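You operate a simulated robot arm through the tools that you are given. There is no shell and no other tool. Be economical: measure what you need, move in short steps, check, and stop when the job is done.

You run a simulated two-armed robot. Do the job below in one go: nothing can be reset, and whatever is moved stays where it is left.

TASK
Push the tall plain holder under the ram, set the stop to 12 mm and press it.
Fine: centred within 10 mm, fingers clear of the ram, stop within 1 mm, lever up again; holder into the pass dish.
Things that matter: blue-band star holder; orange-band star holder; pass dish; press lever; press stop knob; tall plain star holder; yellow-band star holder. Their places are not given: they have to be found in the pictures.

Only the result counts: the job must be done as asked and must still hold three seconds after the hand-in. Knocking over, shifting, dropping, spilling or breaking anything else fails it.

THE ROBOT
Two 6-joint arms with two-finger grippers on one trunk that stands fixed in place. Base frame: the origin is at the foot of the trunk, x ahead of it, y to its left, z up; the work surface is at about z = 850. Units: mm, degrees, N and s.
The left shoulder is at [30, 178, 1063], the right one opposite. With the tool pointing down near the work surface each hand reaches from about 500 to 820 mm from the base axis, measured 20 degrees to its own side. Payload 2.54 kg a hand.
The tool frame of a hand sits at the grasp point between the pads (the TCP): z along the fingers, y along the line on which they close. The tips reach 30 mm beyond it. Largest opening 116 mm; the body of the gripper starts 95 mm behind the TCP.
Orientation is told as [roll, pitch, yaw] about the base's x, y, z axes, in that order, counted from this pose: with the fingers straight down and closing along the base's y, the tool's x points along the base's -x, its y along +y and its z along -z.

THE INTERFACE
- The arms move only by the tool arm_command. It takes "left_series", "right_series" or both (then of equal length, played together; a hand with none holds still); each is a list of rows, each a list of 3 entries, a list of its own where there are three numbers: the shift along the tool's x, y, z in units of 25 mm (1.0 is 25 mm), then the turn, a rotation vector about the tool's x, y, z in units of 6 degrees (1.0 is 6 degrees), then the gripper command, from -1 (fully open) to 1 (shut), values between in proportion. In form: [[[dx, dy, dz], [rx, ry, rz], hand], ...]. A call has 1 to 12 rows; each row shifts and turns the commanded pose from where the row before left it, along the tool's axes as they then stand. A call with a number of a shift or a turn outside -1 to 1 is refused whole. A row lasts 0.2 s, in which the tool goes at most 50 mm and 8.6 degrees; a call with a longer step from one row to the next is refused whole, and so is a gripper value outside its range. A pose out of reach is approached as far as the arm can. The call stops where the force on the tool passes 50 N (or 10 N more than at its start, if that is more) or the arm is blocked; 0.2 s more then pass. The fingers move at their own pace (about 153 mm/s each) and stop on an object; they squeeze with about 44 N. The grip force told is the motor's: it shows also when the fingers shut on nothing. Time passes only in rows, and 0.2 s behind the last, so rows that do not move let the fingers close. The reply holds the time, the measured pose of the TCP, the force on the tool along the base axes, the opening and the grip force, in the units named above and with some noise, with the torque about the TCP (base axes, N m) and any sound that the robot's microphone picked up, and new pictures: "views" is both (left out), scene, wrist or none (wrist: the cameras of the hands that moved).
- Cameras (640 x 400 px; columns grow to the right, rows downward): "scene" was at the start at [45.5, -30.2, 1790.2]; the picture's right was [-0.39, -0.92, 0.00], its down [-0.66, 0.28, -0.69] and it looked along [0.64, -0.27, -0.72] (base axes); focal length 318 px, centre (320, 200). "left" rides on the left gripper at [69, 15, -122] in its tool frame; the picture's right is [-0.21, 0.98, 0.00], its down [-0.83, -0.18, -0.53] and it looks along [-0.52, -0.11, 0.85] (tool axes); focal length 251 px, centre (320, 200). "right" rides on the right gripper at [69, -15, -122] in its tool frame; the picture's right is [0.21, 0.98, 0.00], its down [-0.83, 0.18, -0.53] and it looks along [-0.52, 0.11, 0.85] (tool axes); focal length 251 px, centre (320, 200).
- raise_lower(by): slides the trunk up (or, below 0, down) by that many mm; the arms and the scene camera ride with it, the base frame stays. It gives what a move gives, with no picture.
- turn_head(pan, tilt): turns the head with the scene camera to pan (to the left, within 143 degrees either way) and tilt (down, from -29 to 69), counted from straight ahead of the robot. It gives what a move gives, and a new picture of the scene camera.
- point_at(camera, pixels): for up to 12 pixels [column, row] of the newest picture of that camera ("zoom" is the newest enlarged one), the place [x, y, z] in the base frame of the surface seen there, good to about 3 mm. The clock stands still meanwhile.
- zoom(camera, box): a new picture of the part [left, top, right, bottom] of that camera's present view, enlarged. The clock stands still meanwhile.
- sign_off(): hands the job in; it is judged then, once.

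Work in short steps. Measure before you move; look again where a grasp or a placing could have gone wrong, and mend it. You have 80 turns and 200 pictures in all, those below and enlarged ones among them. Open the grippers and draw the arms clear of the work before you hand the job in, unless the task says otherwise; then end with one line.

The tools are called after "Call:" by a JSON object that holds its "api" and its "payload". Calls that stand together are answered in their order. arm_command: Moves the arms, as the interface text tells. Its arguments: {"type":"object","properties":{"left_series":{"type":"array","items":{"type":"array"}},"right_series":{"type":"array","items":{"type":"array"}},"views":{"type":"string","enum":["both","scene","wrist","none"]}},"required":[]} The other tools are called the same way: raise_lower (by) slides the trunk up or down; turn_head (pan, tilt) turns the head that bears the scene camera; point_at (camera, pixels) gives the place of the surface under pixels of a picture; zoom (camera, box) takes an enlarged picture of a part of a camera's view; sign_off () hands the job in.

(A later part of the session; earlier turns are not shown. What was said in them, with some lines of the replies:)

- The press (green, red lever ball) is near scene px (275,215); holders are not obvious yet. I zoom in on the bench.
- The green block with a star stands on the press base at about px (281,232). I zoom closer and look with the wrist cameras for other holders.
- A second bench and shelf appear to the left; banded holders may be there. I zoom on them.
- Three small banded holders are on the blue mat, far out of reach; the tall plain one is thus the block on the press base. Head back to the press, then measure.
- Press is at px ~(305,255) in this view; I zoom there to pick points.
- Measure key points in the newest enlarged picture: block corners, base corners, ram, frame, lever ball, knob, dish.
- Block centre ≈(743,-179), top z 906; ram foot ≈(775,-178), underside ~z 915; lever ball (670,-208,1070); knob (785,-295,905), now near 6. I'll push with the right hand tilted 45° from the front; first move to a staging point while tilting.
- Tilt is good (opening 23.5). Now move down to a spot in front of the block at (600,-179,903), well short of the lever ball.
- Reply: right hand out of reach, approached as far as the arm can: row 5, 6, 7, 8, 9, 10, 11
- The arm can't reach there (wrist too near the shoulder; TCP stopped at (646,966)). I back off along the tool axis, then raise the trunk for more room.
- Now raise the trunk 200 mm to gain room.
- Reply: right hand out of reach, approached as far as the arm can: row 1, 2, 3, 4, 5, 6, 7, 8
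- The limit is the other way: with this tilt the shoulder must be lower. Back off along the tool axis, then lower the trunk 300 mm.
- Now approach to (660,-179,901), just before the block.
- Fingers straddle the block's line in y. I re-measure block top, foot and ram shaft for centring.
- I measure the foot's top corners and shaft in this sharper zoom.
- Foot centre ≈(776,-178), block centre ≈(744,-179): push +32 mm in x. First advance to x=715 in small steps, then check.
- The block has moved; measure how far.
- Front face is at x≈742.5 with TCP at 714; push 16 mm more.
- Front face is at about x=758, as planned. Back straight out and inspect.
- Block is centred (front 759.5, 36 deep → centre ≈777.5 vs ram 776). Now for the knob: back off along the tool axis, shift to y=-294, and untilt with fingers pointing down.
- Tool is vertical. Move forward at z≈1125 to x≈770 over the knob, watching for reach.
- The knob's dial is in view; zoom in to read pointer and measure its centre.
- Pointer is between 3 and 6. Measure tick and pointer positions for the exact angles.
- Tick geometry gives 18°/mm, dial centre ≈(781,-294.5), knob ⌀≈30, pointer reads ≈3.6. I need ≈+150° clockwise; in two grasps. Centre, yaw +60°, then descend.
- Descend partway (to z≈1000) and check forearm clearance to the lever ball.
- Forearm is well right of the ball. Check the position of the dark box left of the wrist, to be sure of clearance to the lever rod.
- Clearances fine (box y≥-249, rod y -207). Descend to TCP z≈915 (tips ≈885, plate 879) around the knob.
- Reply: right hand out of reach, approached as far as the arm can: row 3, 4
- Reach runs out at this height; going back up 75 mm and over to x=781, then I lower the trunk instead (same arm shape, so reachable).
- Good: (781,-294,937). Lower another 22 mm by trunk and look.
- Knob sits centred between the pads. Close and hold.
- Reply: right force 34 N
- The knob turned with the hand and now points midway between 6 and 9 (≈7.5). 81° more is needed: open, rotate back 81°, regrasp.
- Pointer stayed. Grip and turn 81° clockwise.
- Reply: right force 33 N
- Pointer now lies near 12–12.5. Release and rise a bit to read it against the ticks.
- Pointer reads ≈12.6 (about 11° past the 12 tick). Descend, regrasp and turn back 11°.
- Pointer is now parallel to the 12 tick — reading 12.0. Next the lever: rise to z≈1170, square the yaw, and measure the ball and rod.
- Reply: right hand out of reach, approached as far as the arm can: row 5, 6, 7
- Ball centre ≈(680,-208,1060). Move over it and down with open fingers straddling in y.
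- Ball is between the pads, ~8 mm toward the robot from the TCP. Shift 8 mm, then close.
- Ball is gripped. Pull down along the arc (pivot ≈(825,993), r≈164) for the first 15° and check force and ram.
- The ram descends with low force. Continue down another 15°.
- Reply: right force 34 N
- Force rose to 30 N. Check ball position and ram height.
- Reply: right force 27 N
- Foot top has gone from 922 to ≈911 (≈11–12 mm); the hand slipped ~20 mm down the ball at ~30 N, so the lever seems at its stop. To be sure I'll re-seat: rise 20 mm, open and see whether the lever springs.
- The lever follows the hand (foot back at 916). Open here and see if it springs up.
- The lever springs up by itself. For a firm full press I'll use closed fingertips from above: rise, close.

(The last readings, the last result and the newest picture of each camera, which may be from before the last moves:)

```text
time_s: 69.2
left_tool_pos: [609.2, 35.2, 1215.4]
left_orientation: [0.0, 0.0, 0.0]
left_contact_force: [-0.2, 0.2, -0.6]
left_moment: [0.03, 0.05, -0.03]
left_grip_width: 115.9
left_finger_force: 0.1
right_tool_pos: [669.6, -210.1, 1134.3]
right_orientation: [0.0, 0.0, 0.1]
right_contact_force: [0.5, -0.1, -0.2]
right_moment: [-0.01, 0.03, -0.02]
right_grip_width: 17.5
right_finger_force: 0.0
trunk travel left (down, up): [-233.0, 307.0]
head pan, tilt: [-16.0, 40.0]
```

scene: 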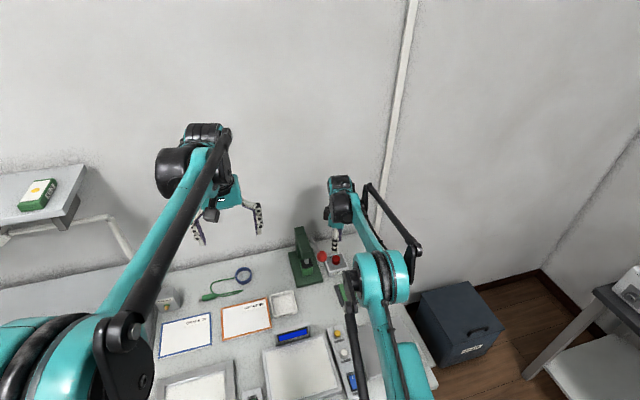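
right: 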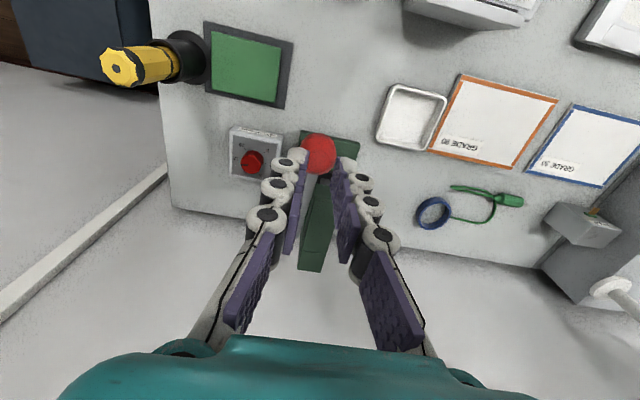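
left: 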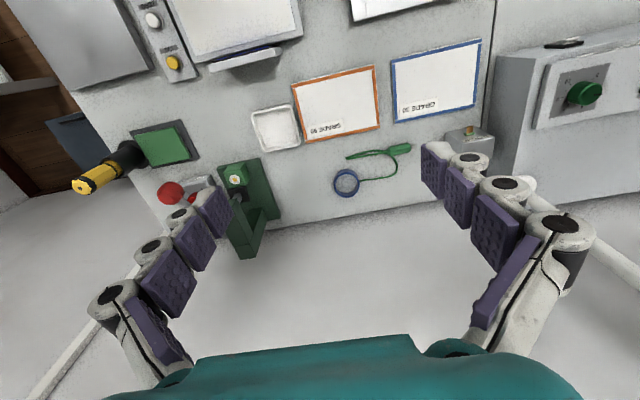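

Close fully and press down on the ball top, following the arc in 10 mm steps; the call will halt at 50 N.

Call:
{"api": "arm_command", "payload": {"right_series": [[[0, 0, 0.2], [0, 0, 0], 1], [[0, 0, 0.3], [0, 0, 0], 1], [[0, 0, 0.4], [0, 0, 0], 1], [[0.12, 0, 0.4], [0, 0, 0], 1], [[0.1, 0, 0.4], [0, 0, 0], 1], [[0.08, 0, 0.4], [0, 0, 0], 1], [[0.04, 0, 0.4], [0, 0, 0], 1], [[0, 0, 0.4], [0, 0, 0], 1]], "views": "wrist"}}

Call:
{"api": "zoom", "payload": {"camera": "scene", "box": [270, 190, 350, 270]}}

```text
time_s: 71.0
left_tool_pos: [608.2, 34.7, 1216.2]
left_orientation: [0.0, 0.0, -0.1]
left_contact_force: [0.7, -0.5, -0.1]
left_moment: [-0.02, 0.01, -0.02]
left_grip_width: 116.1
left_finger_force: 0.1
right_tool_pos: [660.3, -208.8, 1064.4]
right_orientation: [0.0, 0.0, 0.0]
right_contact_force: [-0.7, 0.2, 2.0]
right_moment: [-0.01, 0.01, 0.01]
right_grip_width: 0.1
right_finger_force: 28.5
trunk travel left (down, up): [-233.0, 307.0]
head pan, tilt: [-16.0, 40.0]
```

right: 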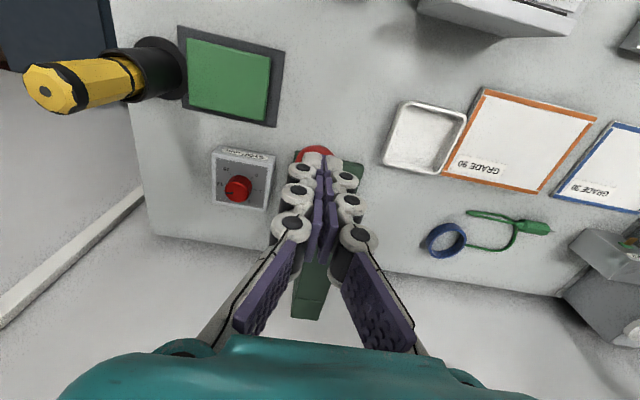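

```text
5.00 times, centred on (310, 230) of scene
```

zoom: 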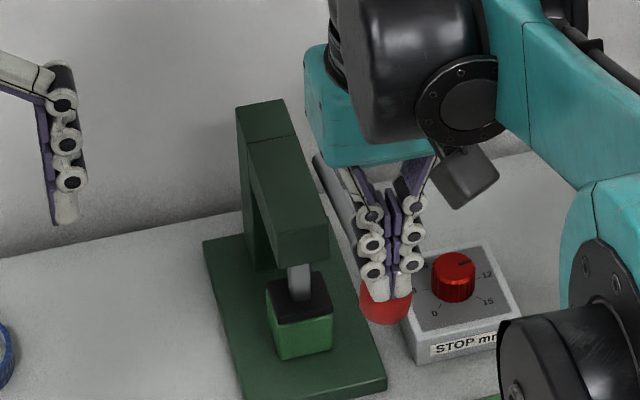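

Working at low force; the lever is partway. Continue down in small steps.

Call:
{"api": "arm_command", "payload": {"right_series": [[[0, 0, 0.3], [0, 0, 0], 1], [[0, 0, 0.3], [0, 0, 0], 1], [[0, 0, 0.3], [0, 0, 0], 1], [[0, 0, 0.3], [0, 0, 0], 1], [[0, 0, 0.3], [0, 0, 0], 1], [[0, 0, 0.3], [0, 0, 0], 1]], "views": "none"}}

Call:
{"api": "zoom", "payload": {"camera": "scene", "box": [270, 190, 350, 270]}}

Call:
{"api": "point_at", "payload": {"camera": "zoom", "pixels": [[285, 310], [310, 305], [300, 313], [297, 280]]}}

```text
time_s: 72.0
left_tool_pos: [606.6, 36.8, 1217.9]
left_orientation: [0.0, -0.2, 0.0]
left_contact_force: [0.5, -0.2, 0.2]
left_moment: [-0.01, 0.03, 0.01]
left_grip_width: 115.9
left_finger_force: 0.0
right_tool_pos: [660.3, -209.8, 1039.5]
right_orientation: [-0.2, -0.5, 0.0]
right_contact_force: [0.2, -1.7, 42.9]
right_moment: [-0.05, -0.34, 0.04]
right_grip_width: 5.7
right_finger_force: 29.1
trunk travel left (down, up): [-233.0, 307.0]
head pan, tilt: [-16.0, 40.0]
stopped in row 5 (right hand): the force on the tool passed its limit at 58 N (the readings are from after the stop); the commanded pose is now the measured one
```

```text
5.00 times, centred on (310, 230) of scene
```

zoom: 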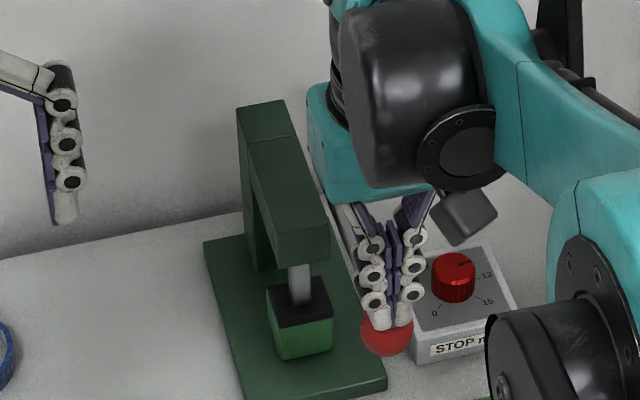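

```text
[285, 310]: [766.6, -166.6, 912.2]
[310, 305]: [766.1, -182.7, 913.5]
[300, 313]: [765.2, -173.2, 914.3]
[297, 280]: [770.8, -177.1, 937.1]
```

Hard stop reached (58 N) with fingers at x≈660, far from the ram. Hold briefly, then raise clear so the lever rises.

Call:
{"api": "arm_command", "payload": {"right_series": [[[0, 0, 0], [0, 0, 0], 1], [[0, 0, 0], [0, 0, 0], 1], [[0, 0, -0.7], [0, 0, 0], 1], [[0, 0, -0.8], [0, 0, 0], 1], [[0, 0, -0.9], [0, 0, 0], 1], [[0, 0, -0.9], [0, 0, 0], 1], [[0, 0, -0.9], [0, 0, 0], 1], [[0.8, 0, 0], [0, 0, 0], 0], [[0.8, 0, 0], [0, 0, 0], 0]], "views": "wrist"}}

Call:
{"api": "zoom", "payload": {"camera": "scene", "box": [270, 190, 350, 270]}}

Call:
{"api": "point_at", "payload": {"camera": "zoom", "pixels": [[390, 240], [297, 290], [285, 310], [310, 300], [300, 340], [275, 330], [328, 330], [280, 352], [327, 345]]}}

```text
time_s: 74.0
left_tool_pos: [608.2, 34.6, 1215.9]
left_orientation: [0.0, 0.0, -0.1]
left_contact_force: [0.0, 0.4, 0.5]
left_moment: [0.01, -0.02, 0.04]
left_grip_width: 116.0
left_finger_force: 0.1
right_tool_pos: [621.1, -209.0, 1140.4]
right_orientation: [-0.1, -0.2, -0.1]
right_contact_force: [-0.7, 0.4, -0.7]
right_moment: [-0.01, -0.02, 0.0]
right_grip_width: 58.1
right_finger_force: 0.0
trunk travel left (down, up): [-233.0, 307.0]
head pan, tilt: [-16.0, 40.0]
```

right: 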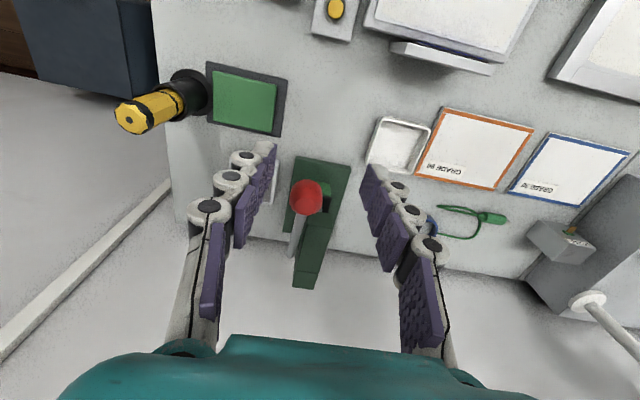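

```text
5.00 times, centred on (310, 230) of scene
```

zoom: 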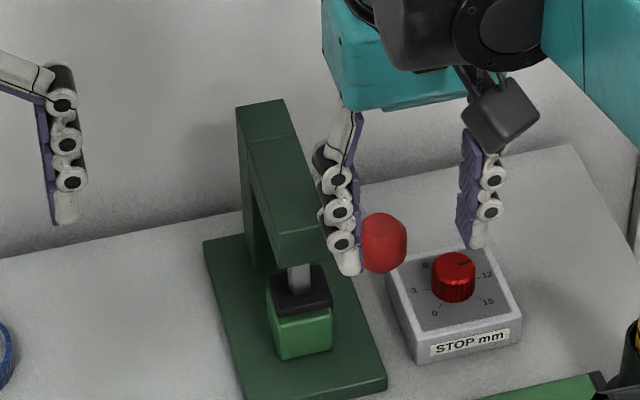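

```text
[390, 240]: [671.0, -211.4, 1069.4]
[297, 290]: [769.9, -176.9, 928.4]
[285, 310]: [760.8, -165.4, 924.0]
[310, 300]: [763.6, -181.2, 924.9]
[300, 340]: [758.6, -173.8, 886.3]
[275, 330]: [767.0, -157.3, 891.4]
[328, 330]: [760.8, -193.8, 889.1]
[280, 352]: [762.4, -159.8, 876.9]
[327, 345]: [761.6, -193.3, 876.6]
```

Pressed and lever is up again (ball z 1069, foot 924). Now retrieve the block: back off, centre on y=-178, tilt 50°, and lower the trunk 100 mm.

Call:
{"api": "arm_command", "payload": {"right_series": [[[0.8, 0.4, 0], [0, 0, 0], 0], [[0.8, 0.4, 0], [0, 0, 0], 0], [[0.8, 0.44, 0], [0, 0, 0], 0], [[0, 0, 0], [0, -0.93, 0], 0], [[0, 0, 0], [0, -0.93, 0], 0], [[0, 0, 0], [0, -0.93, 0], 0], [[0, 0, 0], [0, -0.93, 0], 0], [[0, 0, 0], [0, -0.93, 0], 0], [[0, 0, 0], [0, -0.93, 0], 0], [[0, 0, 0], [0, -0.93, 0], 0], [[0, 0, 0], [0, -0.93, 0], 0], [[0, 0, 0], [0, -0.89, 0], 0]], "views": "none"}}

Call:
{"api": "raise_lower", "payload": {"by": -100}}

```text
time_s: 76.7
left_tool_pos: [608.4, 35.4, 1215.4]
left_orientation: [0.0, 0.1, 0.0]
left_contact_force: [0.5, 0.1, 0.1]
left_moment: [-0.04, 0.0, 0.03]
left_grip_width: 115.9
left_finger_force: 0.1
right_tool_pos: [562.7, -177.6, 1138.9]
right_orientation: [-0.2, -50.3, 0.1]
right_contact_force: [-0.7, 0.1, -0.2]
right_moment: [0.0, 0.01, -0.01]
right_grip_width: 57.9
right_finger_force: 0.0
trunk travel left (down, up): [-233.0, 307.0]
head pan, tilt: [-16.0, 40.0]
```

```text
time_s: 78.0
left_tool_pos: [607.5, 34.2, 1116.0]
left_orientation: [0.0, 0.0, 0.1]
left_contact_force: [-0.9, 0.2, 0.3]
left_moment: [0.03, 0.0, 0.01]
left_grip_width: 116.2
left_finger_force: 0.1
right_tool_pos: [561.5, -178.8, 1039.1]
right_orientation: [-0.1, -50.2, 0.0]
right_contact_force: [-0.5, -0.2, 0.2]
right_moment: [0.04, -0.02, 0.0]
right_grip_width: 58.0
right_finger_force: 0.0
trunk travel left (down, up): [-133.0, 407.0]
head pan, tilt: [-16.0, 40.0]
```

Approach to (690,-178,900) in front of the block.

Call:
{"api": "arm_command", "payload": {"right_series": [[[0.106, 0, 0.835], [0, 0, 0], 0], [[0.106, 0, 0.835], [0, 0, 0], 0], [[0.106, 0, 0.835], [0, 0, 0], 0], [[0.106, 0, 0.835], [0, 0, 0], 0], [[0.106, 0, 0.835], [0, 0, 0], 0], [[0.106, 0, 0.835], [0, 0, 0], 0], [[0.106, 0, 0.835], [0, 0, 0], 0], [[0.106, 0, 0.835], [0, 0, 0], 0], [[0.106, 0, 0.835], [0, 0, 0], 0]], "views": "wrist"}}

Call:
{"api": "zoom", "payload": {"camera": "right", "box": [220, 100, 420, 260]}}

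Call:
{"api": "zoom", "payload": {"camera": "scene", "box": [270, 180, 370, 270]}}

```text
time_s: 80.0
left_tool_pos: [608.4, 34.0, 1115.1]
left_orientation: [0.1, 0.0, 0.0]
left_contact_force: [0.1, 0.1, 1.0]
left_moment: [0.01, 0.02, -0.01]
left_grip_width: 116.0
left_finger_force: 0.2
right_tool_pos: [691.7, -178.8, 900.1]
right_orientation: [-0.1, -50.1, 0.1]
right_contact_force: [0.4, -0.6, -0.2]
right_moment: [0.01, -0.04, 0.0]
right_grip_width: 57.7
right_finger_force: 0.0
trunk travel left (down, up): [-133.0, 407.0]
head pan, tilt: [-16.0, 40.0]
```

right: 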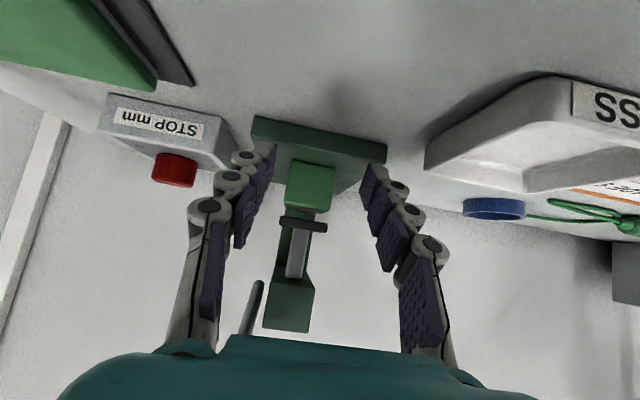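

```text
2.50 times, centred on (320, 180) of right
```

zoom: 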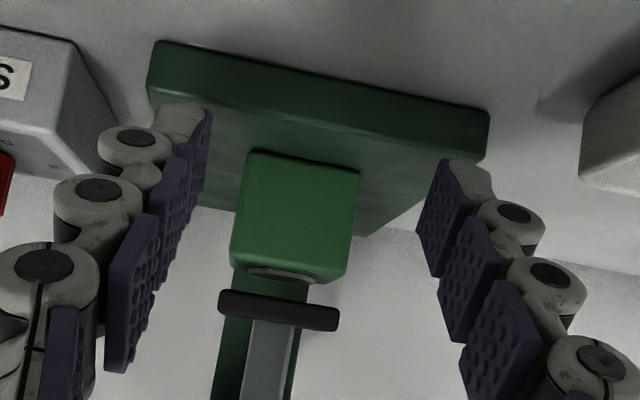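

```text
4.44 times, centred on (320, 225) of scene
```

zoom: 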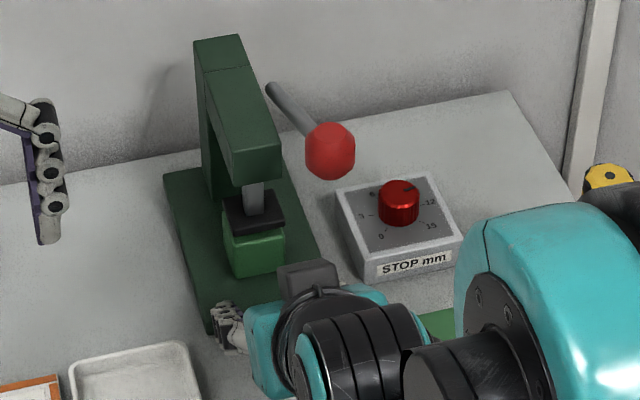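

Fingers straddle the block's line. Advance 60 mm straight in x.

Call:
{"api": "arm_command", "payload": {"right_series": [[[-0.309, 0, 0.368], [0, 0, 0], 0], [[-0.309, 0, 0.368], [0, 0, 0], 0], [[-0.309, 0, 0.368], [0, 0, 0], 0], [[-0.309, 0, 0.368], [0, 0, 0], 0], [[-0.309, 0, 0.368], [0, 0, 0], 0]], "views": "wrist"}}

Call:
{"api": "zoom", "payload": {"camera": "right", "box": [220, 100, 420, 260]}}

Call:
{"api": "zoom", "payload": {"camera": "scene", "box": [270, 180, 370, 270]}}

```text
time_s: 81.2
left_tool_pos: [608.3, 34.9, 1114.5]
left_orientation: [0.0, 0.0, 0.0]
left_contact_force: [0.3, 0.0, 0.2]
left_moment: [-0.03, 0.01, 0.02]
left_grip_width: 116.0
left_finger_force: 0.0
right_tool_pos: [751.3, -177.1, 900.6]
right_orientation: [-0.1, -50.1, 0.1]
right_contact_force: [0.0, -0.1, -0.1]
right_moment: [0.02, 0.0, -0.01]
right_grip_width: 58.2
right_finger_force: 0.1
trunk travel left (down, up): [-133.0, 407.0]
head pan, tilt: [-16.0, 40.0]
```

right: 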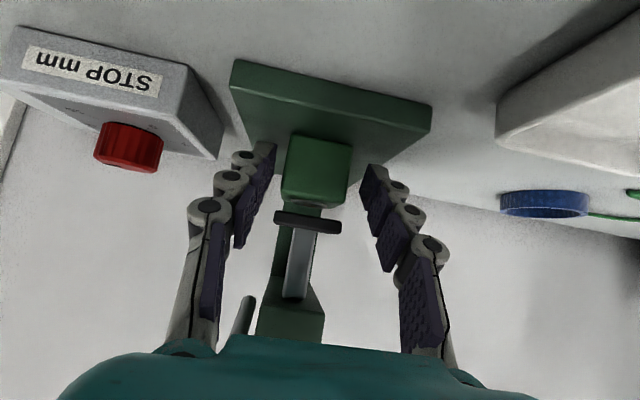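

```text
2.50 times, centred on (320, 180) of right
```

zoom: 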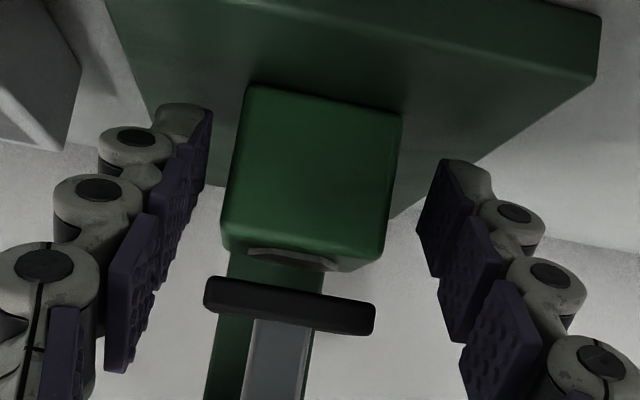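

```text
4.44 times, centred on (320, 225) of scene
```

zoom: 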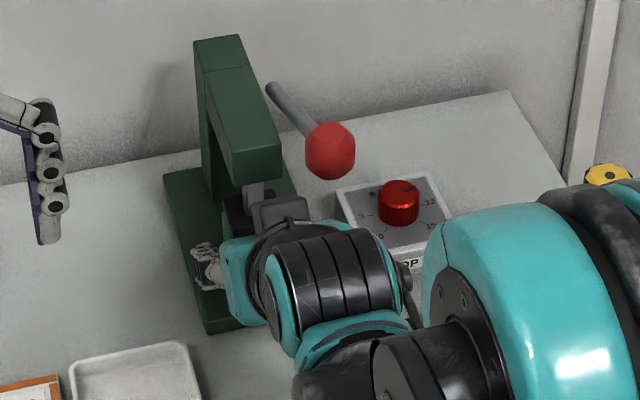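

Block lies between the pads. Close gently.

Call:
{"api": "arm_command", "payload": {"right_series": [[[0, 0, 0], [0, 0, 0], 0.2], [[0, 0, 0], [0, 0, 0], 1], [[0, 0, 0], [0, 0, 0], 1], [[0, 0, 0], [0, 0, 0], 1]], "views": "wrist"}}

Call:
{"api": "zoom", "payload": {"camera": "right", "box": [220, 100, 420, 260]}}

```text
time_s: 82.2
left_tool_pos: [609.4, 34.6, 1116.0]
left_orientation: [0.0, 0.0, 0.1]
left_contact_force: [0.1, 0.9, -0.5]
left_moment: [0.0, -0.03, 0.0]
left_grip_width: 116.4
left_finger_force: 0.1
right_tool_pos: [752.0, -177.2, 899.3]
right_orientation: [0.0, -50.2, 0.1]
right_contact_force: [0.1, 0.5, 1.5]
right_moment: [0.06, -0.08, 0.01]
right_grip_width: 38.6
right_finger_force: 44.4
trunk travel left (down, up): [-133.0, 407.0]
head pan, tilt: [-16.0, 40.0]
```

right: 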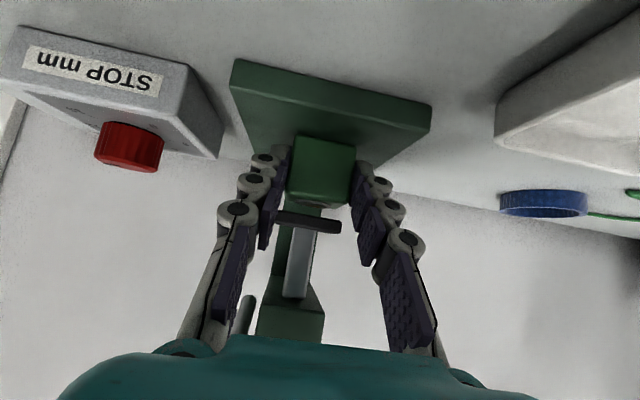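

```text
2.50 times, centred on (320, 180) of right
```

zoom: 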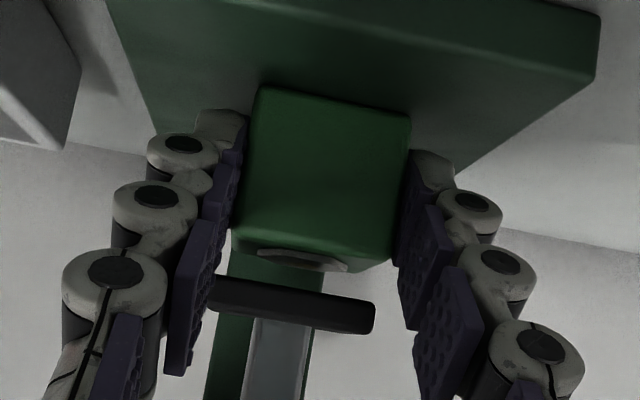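

Gripped at 38.6 mm. Lift 2 mm and draw it back 33 mm to its starting spot, clear of the ram; then set down for a higher regrasp (so fingers clear the dish rim later).

Call:
{"api": "arm_command", "payload": {"right_series": [[[-0.061, 0, -0.051], [0, 0, 0], 1], [[0.212, 0, -0.253], [0, 0, 0], 1], [[0.212, 0, -0.253], [0, 0, 0], 1], [[0.212, 0, -0.253], [0, 0, 0], 1], [[0.212, 0, -0.253], [0, 0, 0], 1], [[0.061, 0, 0.051], [0, 0, 0], 1]], "views": "wrist"}}

Call:
{"api": "zoom", "payload": {"camera": "scene", "box": [270, 180, 370, 270]}}

```text
time_s: 83.6
left_tool_pos: [609.0, 35.9, 1116.3]
left_orientation: [0.0, 0.0, 0.0]
left_contact_force: [1.7, -0.2, 0.4]
left_moment: [-0.04, 0.01, 0.0]
left_grip_width: 115.9
left_finger_force: 0.0
right_tool_pos: [718.8, -179.3, 900.3]
right_orientation: [-0.1, -50.2, 0.2]
right_contact_force: [0.3, -0.2, -0.9]
right_moment: [-0.02, 0.02, 0.01]
right_grip_width: 38.5
right_finger_force: 44.0
trunk travel left (down, up): [-133.0, 407.0]
head pan, tilt: [-16.0, 40.0]
```

right: 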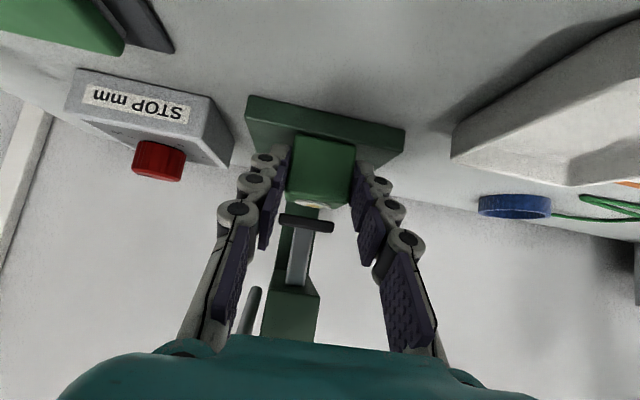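

```text
4.44 times, centred on (320, 225) of scene
```

zoom: 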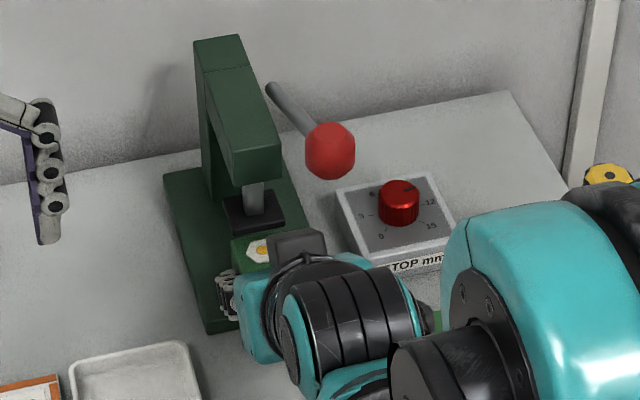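

Block is out. Open, shift up 14 mm and 8 mm in, and regrip near the top.

Call:
{"api": "arm_command", "payload": {"right_series": [[[0, 0, 0], [0, 0, 0], 0.1], [[0, 0, 0], [0, 0, 0], 0.1], [[-0.318, 0, -0.058], [0, 0, 0], 0.1], [[-0.318, 0, -0.058], [0, 0, 0], 0.1], [[0, 0, 0], [0, 0, 0], 1], [[0, 0, 0], [0, 0, 0], 1], [[0, 0, 0], [0, 0, 0], 1]], "views": "wrist"}}

Call:
{"api": "zoom", "payload": {"camera": "right", "box": [220, 100, 420, 260]}}

```text
time_s: 85.2
left_tool_pos: [609.4, 35.8, 1114.9]
left_orientation: [0.0, 0.0, 0.1]
left_contact_force: [0.8, -0.6, -0.3]
left_moment: [-0.01, 0.01, -0.01]
left_grip_width: 116.3
left_finger_force: 0.0
right_tool_pos: [726.5, -179.5, 915.0]
right_orientation: [-0.1, -50.2, 0.1]
right_contact_force: [1.1, 0.2, 0.2]
right_moment: [0.01, -0.05, 0.02]
right_grip_width: 38.6
right_finger_force: 44.4
trunk travel left (down, up): [-133.0, 407.0]
head pan, tilt: [-16.0, 40.0]
```

right: 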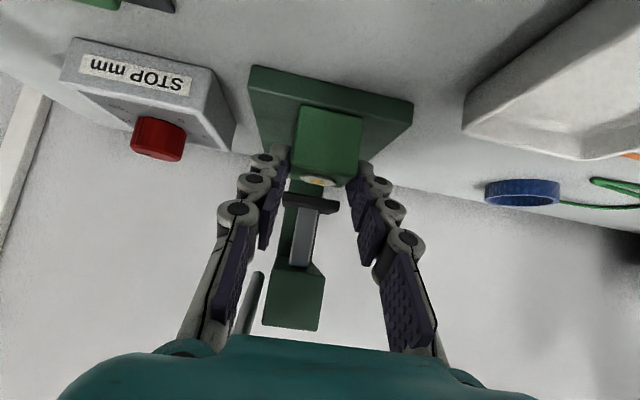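

```text
2.50 times, centred on (320, 180) of right
```

zoom: 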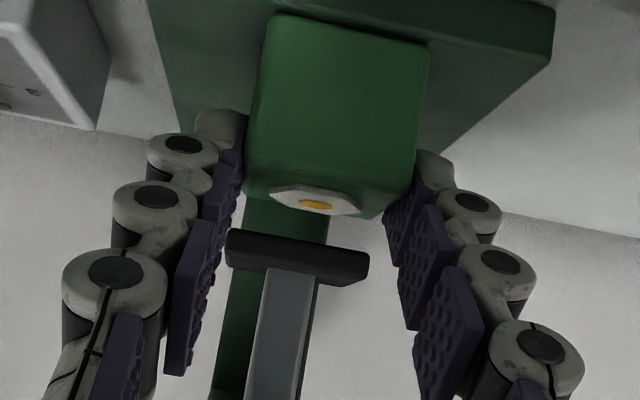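

Good high grip. Before carrying it I check heights of the dish and the display/platform that the hand will pass over.

Call:
{"api": "zoom", "payload": {"camera": "scene", "box": [220, 200, 360, 320]}}

```text
3.33 times, centred on (290, 260) of scene
```

zoom: 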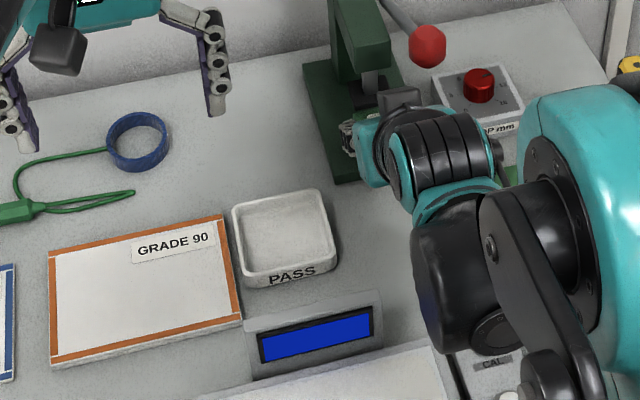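

Call:
{"api": "point_at", "payload": {"camera": "zoom", "pixels": [[236, 206], [317, 194], [336, 255], [245, 277], [283, 230], [248, 325], [380, 293], [315, 308], [315, 340], [400, 370], [250, 372], [290, 275]]}}

```text
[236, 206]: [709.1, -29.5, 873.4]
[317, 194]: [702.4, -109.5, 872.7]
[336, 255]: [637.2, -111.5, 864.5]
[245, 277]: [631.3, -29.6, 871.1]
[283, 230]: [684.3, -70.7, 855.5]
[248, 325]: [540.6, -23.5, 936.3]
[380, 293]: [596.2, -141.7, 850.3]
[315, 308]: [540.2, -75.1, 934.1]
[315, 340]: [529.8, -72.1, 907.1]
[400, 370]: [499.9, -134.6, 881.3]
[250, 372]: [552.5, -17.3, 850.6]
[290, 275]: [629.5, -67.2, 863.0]
```

The display top (x≈540, z 935) would be in the way of a straight-in tilted hand, so I'll come in yawed 45°. First draw back, lift and shift left.

Call:
{"api": "arm_command", "payload": {"right_series": [[[0.211, 0, -0.345], [0, 0, 0], 1], [[0.211, 0, -0.345], [0, 0, 0], 1], [[0.051, 0.59, -0.558], [0, 0, 0], 1], [[0.051, 0.59, -0.558], [0, 0, 0], 1], [[0.051, 0.59, -0.558], [0, 0, 0], 1], [[0.051, 0.59, -0.558], [0, 0, 0], 1]], "views": "wrist"}}

```text
time_s: 86.6
left_tool_pos: [607.5, 35.6, 1115.8]
left_orientation: [0.0, 0.0, -0.1]
left_contact_force: [-0.6, -0.5, -1.0]
left_moment: [-0.03, -0.01, -0.01]
left_grip_width: 116.1
left_finger_force: 0.0
right_tool_pos: [661.1, -120.4, 950.7]
right_orientation: [-0.3, -50.2, 0.1]
right_contact_force: [0.9, -0.1, -1.1]
right_moment: [0.01, 0.02, -0.02]
right_grip_width: 38.6
right_finger_force: 44.5
trunk travel left (down, up): [-133.0, 407.0]
head pan, tilt: [-16.0, 40.0]
```

right: 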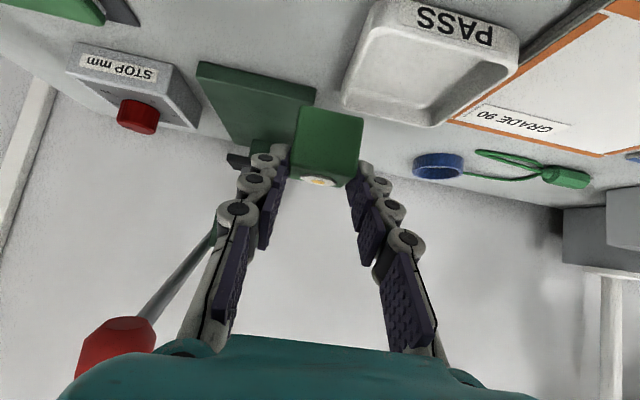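

Block is held well. Shift further from the lever ball, then yaw +45° about the vertical.

Call:
{"api": "arm_command", "payload": {"right_series": [[[0.27, 0.8, -0.32], [0, 0, 0], 1], [[0.27, 0.8, -0.32], [0, 0, 0], 1], [[0, 0, 0], [-0.718, 0, -0.603], 1], [[0, 0, 0], [-0.718, 0, -0.603], 1], [[0, 0, 0], [-0.718, 0, -0.603], 1], [[0, 0, 0], [-0.718, 0, -0.603], 1], [[0, 0, 0], [-0.718, 0, -0.603], 1], [[0, 0, 0], [-0.718, 0, -0.603], 1], [[0, 0, 0], [-0.718, 0, -0.603], 1], [[0, 0, 0], [-0.718, 0, -0.603], 1]], "views": "both"}}

Call:
{"api": "zoom", "payload": {"camera": "scene", "box": [220, 200, 360, 320]}}

```text
time_s: 88.8
left_tool_pos: [607.5, 34.7, 1115.5]
left_orientation: [0.0, 0.1, 0.0]
left_contact_force: [0.6, 0.4, -0.1]
left_moment: [0.02, 0.03, 0.03]
left_grip_width: 115.9
left_finger_force: 0.1
right_tool_pos: [638.7, -79.6, 948.8]
right_orientation: [-0.2, -50.1, 45.3]
right_contact_force: [-0.7, -0.2, -0.6]
right_moment: [0.01, 0.02, 0.0]
right_grip_width: 38.7
right_finger_force: 44.3
trunk travel left (down, up): [-133.0, 407.0]
head pan, tilt: [-16.0, 40.0]
```

scene: 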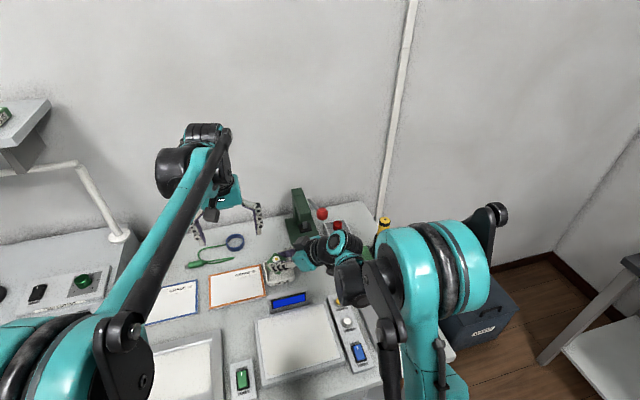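
right: 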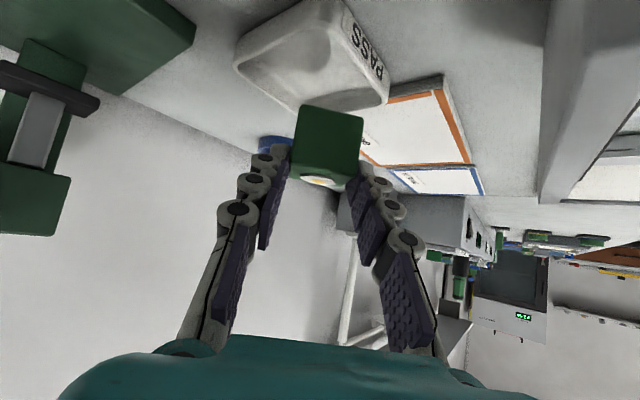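

```text
3.33 times, centred on (290, 260) of scene
```

zoom: 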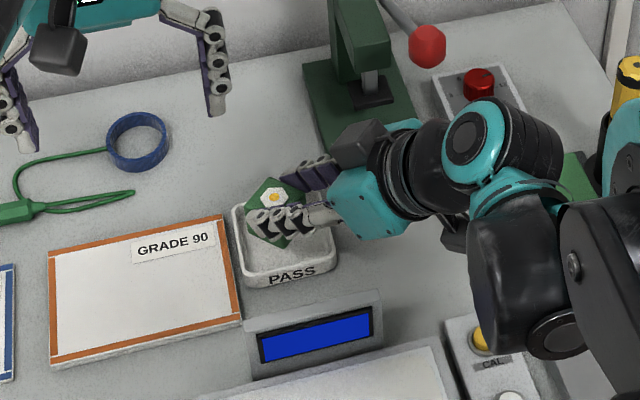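

Measure the block (star) position over the dish.

Call:
{"api": "point_at", "payload": {"camera": "zoom", "pixels": [[273, 197], [265, 200], [284, 193], [270, 182], [300, 190]]}}

```text
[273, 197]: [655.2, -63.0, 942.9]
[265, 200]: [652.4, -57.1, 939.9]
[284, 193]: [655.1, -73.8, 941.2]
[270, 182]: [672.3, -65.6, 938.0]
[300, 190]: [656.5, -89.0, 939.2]
```

Star at ≈(654,-65); dish centre (670,-69.5). Shift and lower 40 mm.

Call:
{"api": "arm_command", "payload": {"right_series": [[[-0.11, -0.283, 0.13], [0, 0, 0], 1], [[-0.11, -0.283, 0.13], [0, 0, 0], 1], [[0.245, 0, 0.206], [0, 0, 0], 1], [[0.245, 0, 0.206], [0, 0, 0], 1], [[0.245, 0, 0.206], [0, 0, 0], 1], [[0.245, 0, 0.206], [0, 0, 0], 1], [[0.245, 0, 0.206], [0, 0, 0], 1]], "views": "wrist"}}

Call:
{"api": "zoom", "payload": {"camera": "scene", "box": [240, 210, 340, 290]}}

```text
time_s: 90.4
left_tool_pos: [608.8, 34.8, 1114.4]
left_orientation: [0.0, 0.0, 0.1]
left_contact_force: [-0.2, -0.3, -0.4]
left_moment: [0.03, -0.03, 0.0]
left_grip_width: 115.9
left_finger_force: 0.1
right_tool_pos: [655.1, -84.0, 907.8]
right_orientation: [-0.4, -50.0, 45.1]
right_contact_force: [1.0, -0.6, -0.6]
right_moment: [0.01, -0.01, 0.02]
right_grip_width: 38.7
right_finger_force: 44.3
trunk travel left (down, up): [-133.0, 407.0]
head pan, tilt: [-16.0, 40.0]
```

right: 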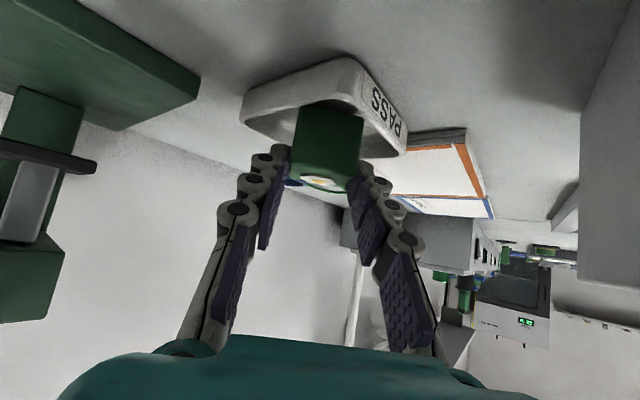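

```text
5.00 times, centred on (290, 250) of scene
```

zoom: 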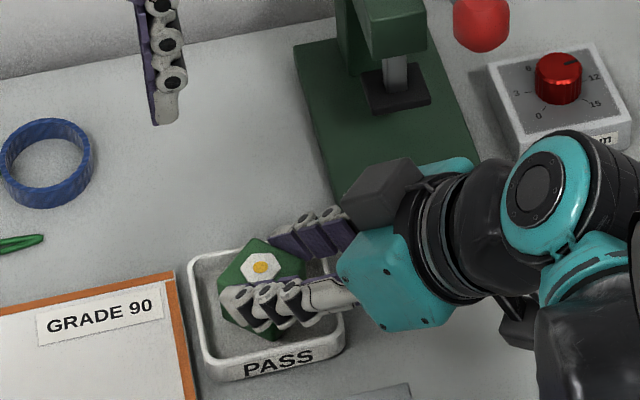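

Centred in the dish, about 3 mm above the floor. Lower slowly and watch the force.

Call:
{"api": "arm_command", "payload": {"right_series": [[[0.046, 0, 0.039], [0, 0, 0], 1], [[0.046, 0, 0.039], [0, 0, 0], 1]], "views": "none"}}

Call:
{"api": "arm_command", "payload": {"right_series": [[[0.03, 0, 0.026], [0, 0, 0], 1]], "views": "none"}}

```text
time_s: 91.0
left_tool_pos: [608.0, 34.7, 1115.4]
left_orientation: [0.0, 0.0, 0.1]
left_contact_force: [0.9, -0.2, -1.2]
left_moment: [0.0, 0.01, -0.01]
left_grip_width: 116.0
left_finger_force: 0.1
right_tool_pos: [655.5, -83.8, 907.3]
right_orientation: [-0.3, -50.1, 45.2]
right_contact_force: [-0.3, 0.3, -0.5]
right_moment: [0.0, 0.03, -0.01]
right_grip_width: 38.7
right_finger_force: 44.0
trunk travel left (down, up): [-133.0, 407.0]
head pan, tilt: [-16.0, 40.0]
```

```text
time_s: 91.4
left_tool_pos: [608.8, 34.4, 1115.4]
left_orientation: [0.0, 0.0, 0.0]
left_contact_force: [-0.5, 0.3, 0.7]
left_moment: [0.05, 0.02, 0.01]
left_grip_width: 115.9
left_finger_force: 0.2
right_tool_pos: [654.5, -83.1, 905.3]
right_orientation: [-0.3, -50.0, 45.3]
right_contact_force: [0.3, 0.5, -0.4]
right_moment: [-0.04, 0.01, -0.02]
right_grip_width: 38.6
right_finger_force: 44.3
trunk travel left (down, up): [-133.0, 407.0]
head pan, tilt: [-16.0, 40.0]
```

No contact yet; keep going 1 mm at a time.

Call:
{"api": "arm_command", "payload": {"right_series": [[[0.03, 0, 0.026], [0, 0, 0], 1]], "views": "none"}}

Call:
{"api": "arm_command", "payload": {"right_series": [[[0.03, 0, 0.026], [0, 0, 0], 1]], "views": "none"}}

Call:
{"api": "zoom", "payload": {"camera": "right", "box": [220, 40, 420, 200]}}

```text
time_s: 91.8
left_tool_pos: [608.7, 33.8, 1115.6]
left_orientation: [-0.1, 0.0, -0.1]
left_contact_force: [-0.3, 0.2, -0.6]
left_moment: [0.01, 0.01, -0.03]
left_grip_width: 116.2
left_finger_force: 0.0
right_tool_pos: [656.0, -83.3, 904.7]
right_orientation: [-0.3, -50.0, 45.2]
right_contact_force: [-0.8, 0.6, 1.4]
right_moment: [0.07, -0.01, -0.04]
right_grip_width: 38.5
right_finger_force: 43.9
trunk travel left (down, up): [-133.0, 407.0]
head pan, tilt: [-16.0, 40.0]
```

```text
time_s: 92.2
left_tool_pos: [607.5, 34.6, 1117.1]
left_orientation: [0.0, 0.1, -0.1]
left_contact_force: [0.2, -0.2, -0.1]
left_moment: [0.02, -0.01, 0.02]
left_grip_width: 116.1
left_finger_force: 0.0
right_tool_pos: [654.7, -83.5, 904.0]
right_orientation: [-0.4, -50.3, 45.3]
right_contact_force: [1.0, -1.0, 11.7]
right_moment: [0.27, -0.23, -0.02]
right_grip_width: 38.6
right_finger_force: 44.0
trunk travel left (down, up): [-133.0, 407.0]
head pan, tilt: [-16.0, 40.0]
```

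```text
2.50 times, centred on (320, 120) of right
```

zoom: 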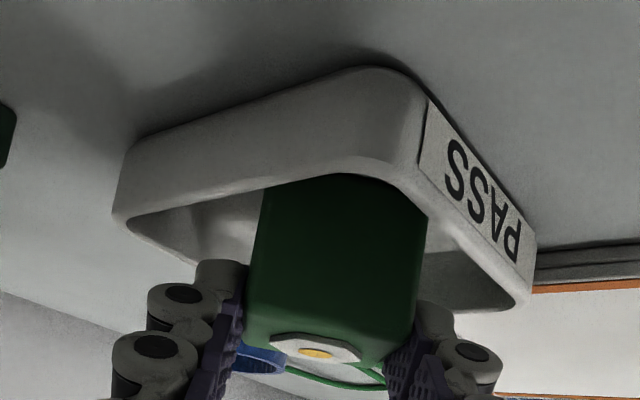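

Contact (12 N): the block rests on the dish floor. Open modestly and retract along the tool axis.

Call:
{"api": "arm_command", "payload": {"right_series": [[[-0.02, 0, -0.02], [0, 0, 0], 0.15], [[0, 0, 0], [0, 0, 0], 0.15], [[0, 0, 0], [0, 0, 0], 0.15], [[-0.1, 0, -0.4], [0, 0, 0], 0.15], [[-0.1, 0, -0.6], [0, 0, 0], 0.15], [[-0.2, 0, -0.8], [0, 0, 0], 0.15], [[-0.2, 0, -0.9], [0, 0, 0], 0.15], [[-0.2, 0, -0.9], [0, 0, 0], 0.15], [[0, 0, -0.9], [0, 0, 0], 0.15]], "views": "wrist"}}

Call:
{"api": "zoom", "payload": {"camera": "scene", "box": [220, 190, 360, 310]}}

```text
time_s: 94.2
left_tool_pos: [608.2, 34.9, 1115.3]
left_orientation: [0.0, 0.1, 0.0]
left_contact_force: [-0.2, -0.5, 0.0]
left_moment: [0.06, -0.03, -0.02]
left_grip_width: 116.2
left_finger_force: 0.0
right_tool_pos: [602.6, -135.1, 991.3]
right_orientation: [-0.4, -50.1, 45.3]
right_contact_force: [0.0, 0.1, 0.2]
right_moment: [0.0, 0.0, 0.01]
right_grip_width: 49.1
right_finger_force: 0.3
trunk travel left (down, up): [-133.0, 407.0]
head pan, tilt: [-16.0, 40.0]
```

right: 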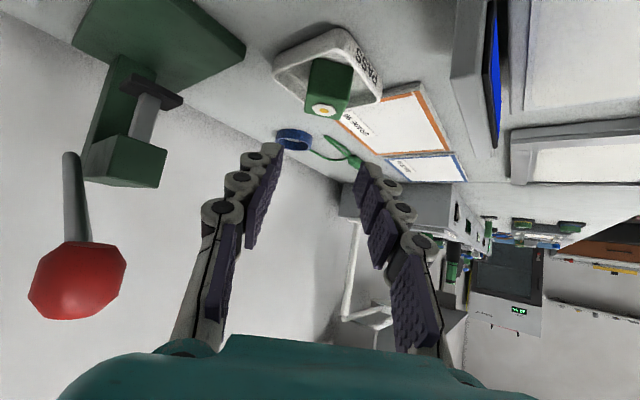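

```text
3.33 times, centred on (290, 250) of scene
```

zoom: 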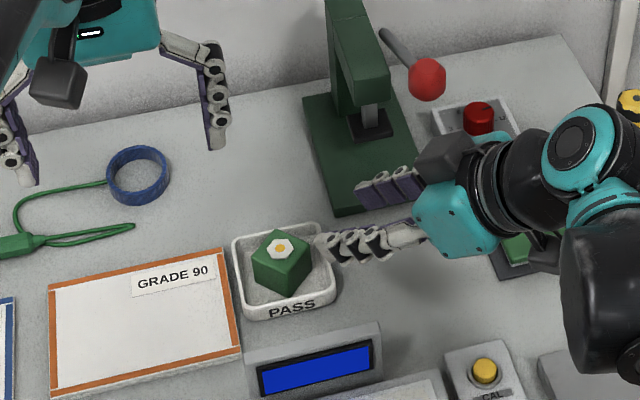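

The block sits upright in the pass dish. Retract further, open fully, raise the trunk, and do a last check.

Call:
{"api": "arm_command", "payload": {"right_series": [[[0, 0, -0.9], [0, 0, 0], -0.5], [[0, 0, -0.9], [0, 0, 0], -1], [[0, 0, -0.9], [0, 0, 0], -1], [[0, 0, -0.9], [0, 0, 0], -1]], "views": "none"}}

Call:
{"api": "raise_lower", "payload": {"by": 130}}

Call:
{"api": "turn_head", "payload": {"pan": -14, "tilt": 48}}

Call:
{"api": "zoom", "payload": {"camera": "scene", "box": [240, 150, 380, 260]}}

```text
time_s: 95.2
left_tool_pos: [608.8, 34.4, 1115.8]
left_orientation: [0.0, 0.0, 0.0]
left_contact_force: [0.3, -0.1, 0.2]
left_moment: [-0.01, 0.01, -0.03]
left_grip_width: 115.9
left_finger_force: 0.1
right_tool_pos: [553.2, -184.3, 1049.3]
right_orientation: [-0.3, -50.1, 45.3]
right_contact_force: [0.6, 0.1, 0.6]
right_moment: [0.03, -0.01, -0.02]
right_grip_width: 116.5
right_finger_force: 0.0
trunk travel left (down, up): [-133.0, 407.0]
head pan, tilt: [-16.0, 40.0]
```

```text
time_s: 96.8
left_tool_pos: [608.5, 34.5, 1245.2]
left_orientation: [0.0, 0.0, 0.0]
left_contact_force: [0.7, 0.1, -0.7]
left_moment: [-0.01, 0.01, -0.02]
left_grip_width: 115.8
left_finger_force: 0.0
right_tool_pos: [552.4, -184.4, 1177.6]
right_orientation: [-0.3, -50.1, 45.3]
right_contact_force: [-0.9, 0.0, 0.6]
right_moment: [0.01, -0.01, -0.03]
right_grip_width: 115.9
right_finger_force: 0.1
trunk travel left (down, up): [-263.0, 277.0]
head pan, tilt: [-16.0, 40.0]
```

```text
time_s: 97.5
left_tool_pos: [607.9, 34.9, 1246.8]
left_orientation: [0.1, 0.0, 0.0]
left_contact_force: [-1.1, 0.1, 0.1]
left_moment: [0.01, -0.01, 0.0]
left_grip_width: 116.1
left_finger_force: 0.0
right_tool_pos: [553.6, -184.6, 1178.6]
right_orientation: [-0.2, -50.0, 45.2]
right_contact_force: [-0.4, -0.1, 0.1]
right_moment: [0.02, 0.01, 0.0]
right_grip_width: 116.0
right_finger_force: 0.1
trunk travel left (down, up): [-263.0, 277.0]
head pan, tilt: [-14.0, 48.0]
```

scene: 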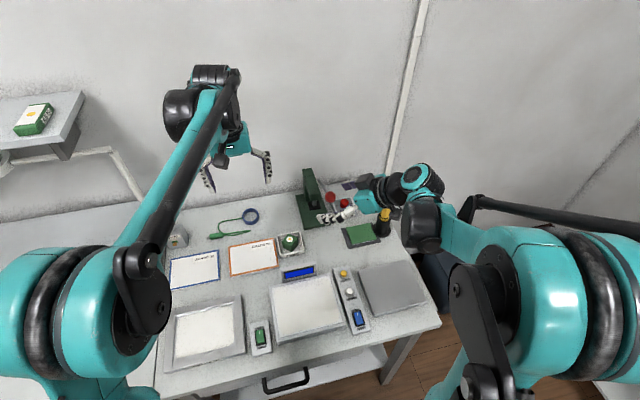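

```text
3.64 times, centred on (310, 205) of scene
```

zoom: 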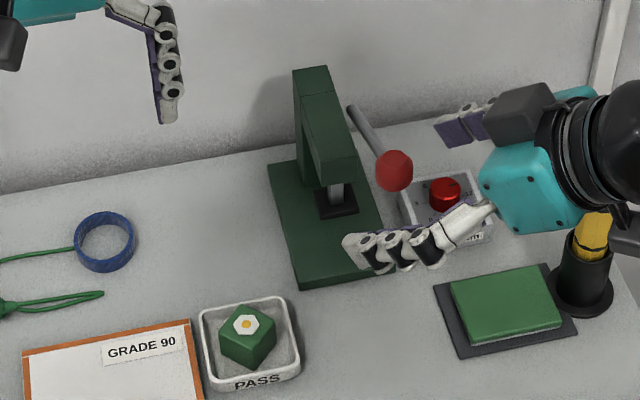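

The holder is upright in the pass dish, the lever is up, the knob reads 12, nothing else has moved, and both hands are open and clear. Handing in.

Call:
{"api": "sign_off", "payload": {}}

```text
The job is handed in.
```

The tall plain holder was pushed under the ram to within about 2 mm of centre and pressed to the hard stop with the knob set at 12 mm; the lever is up again and the holder sits in the pass dish.
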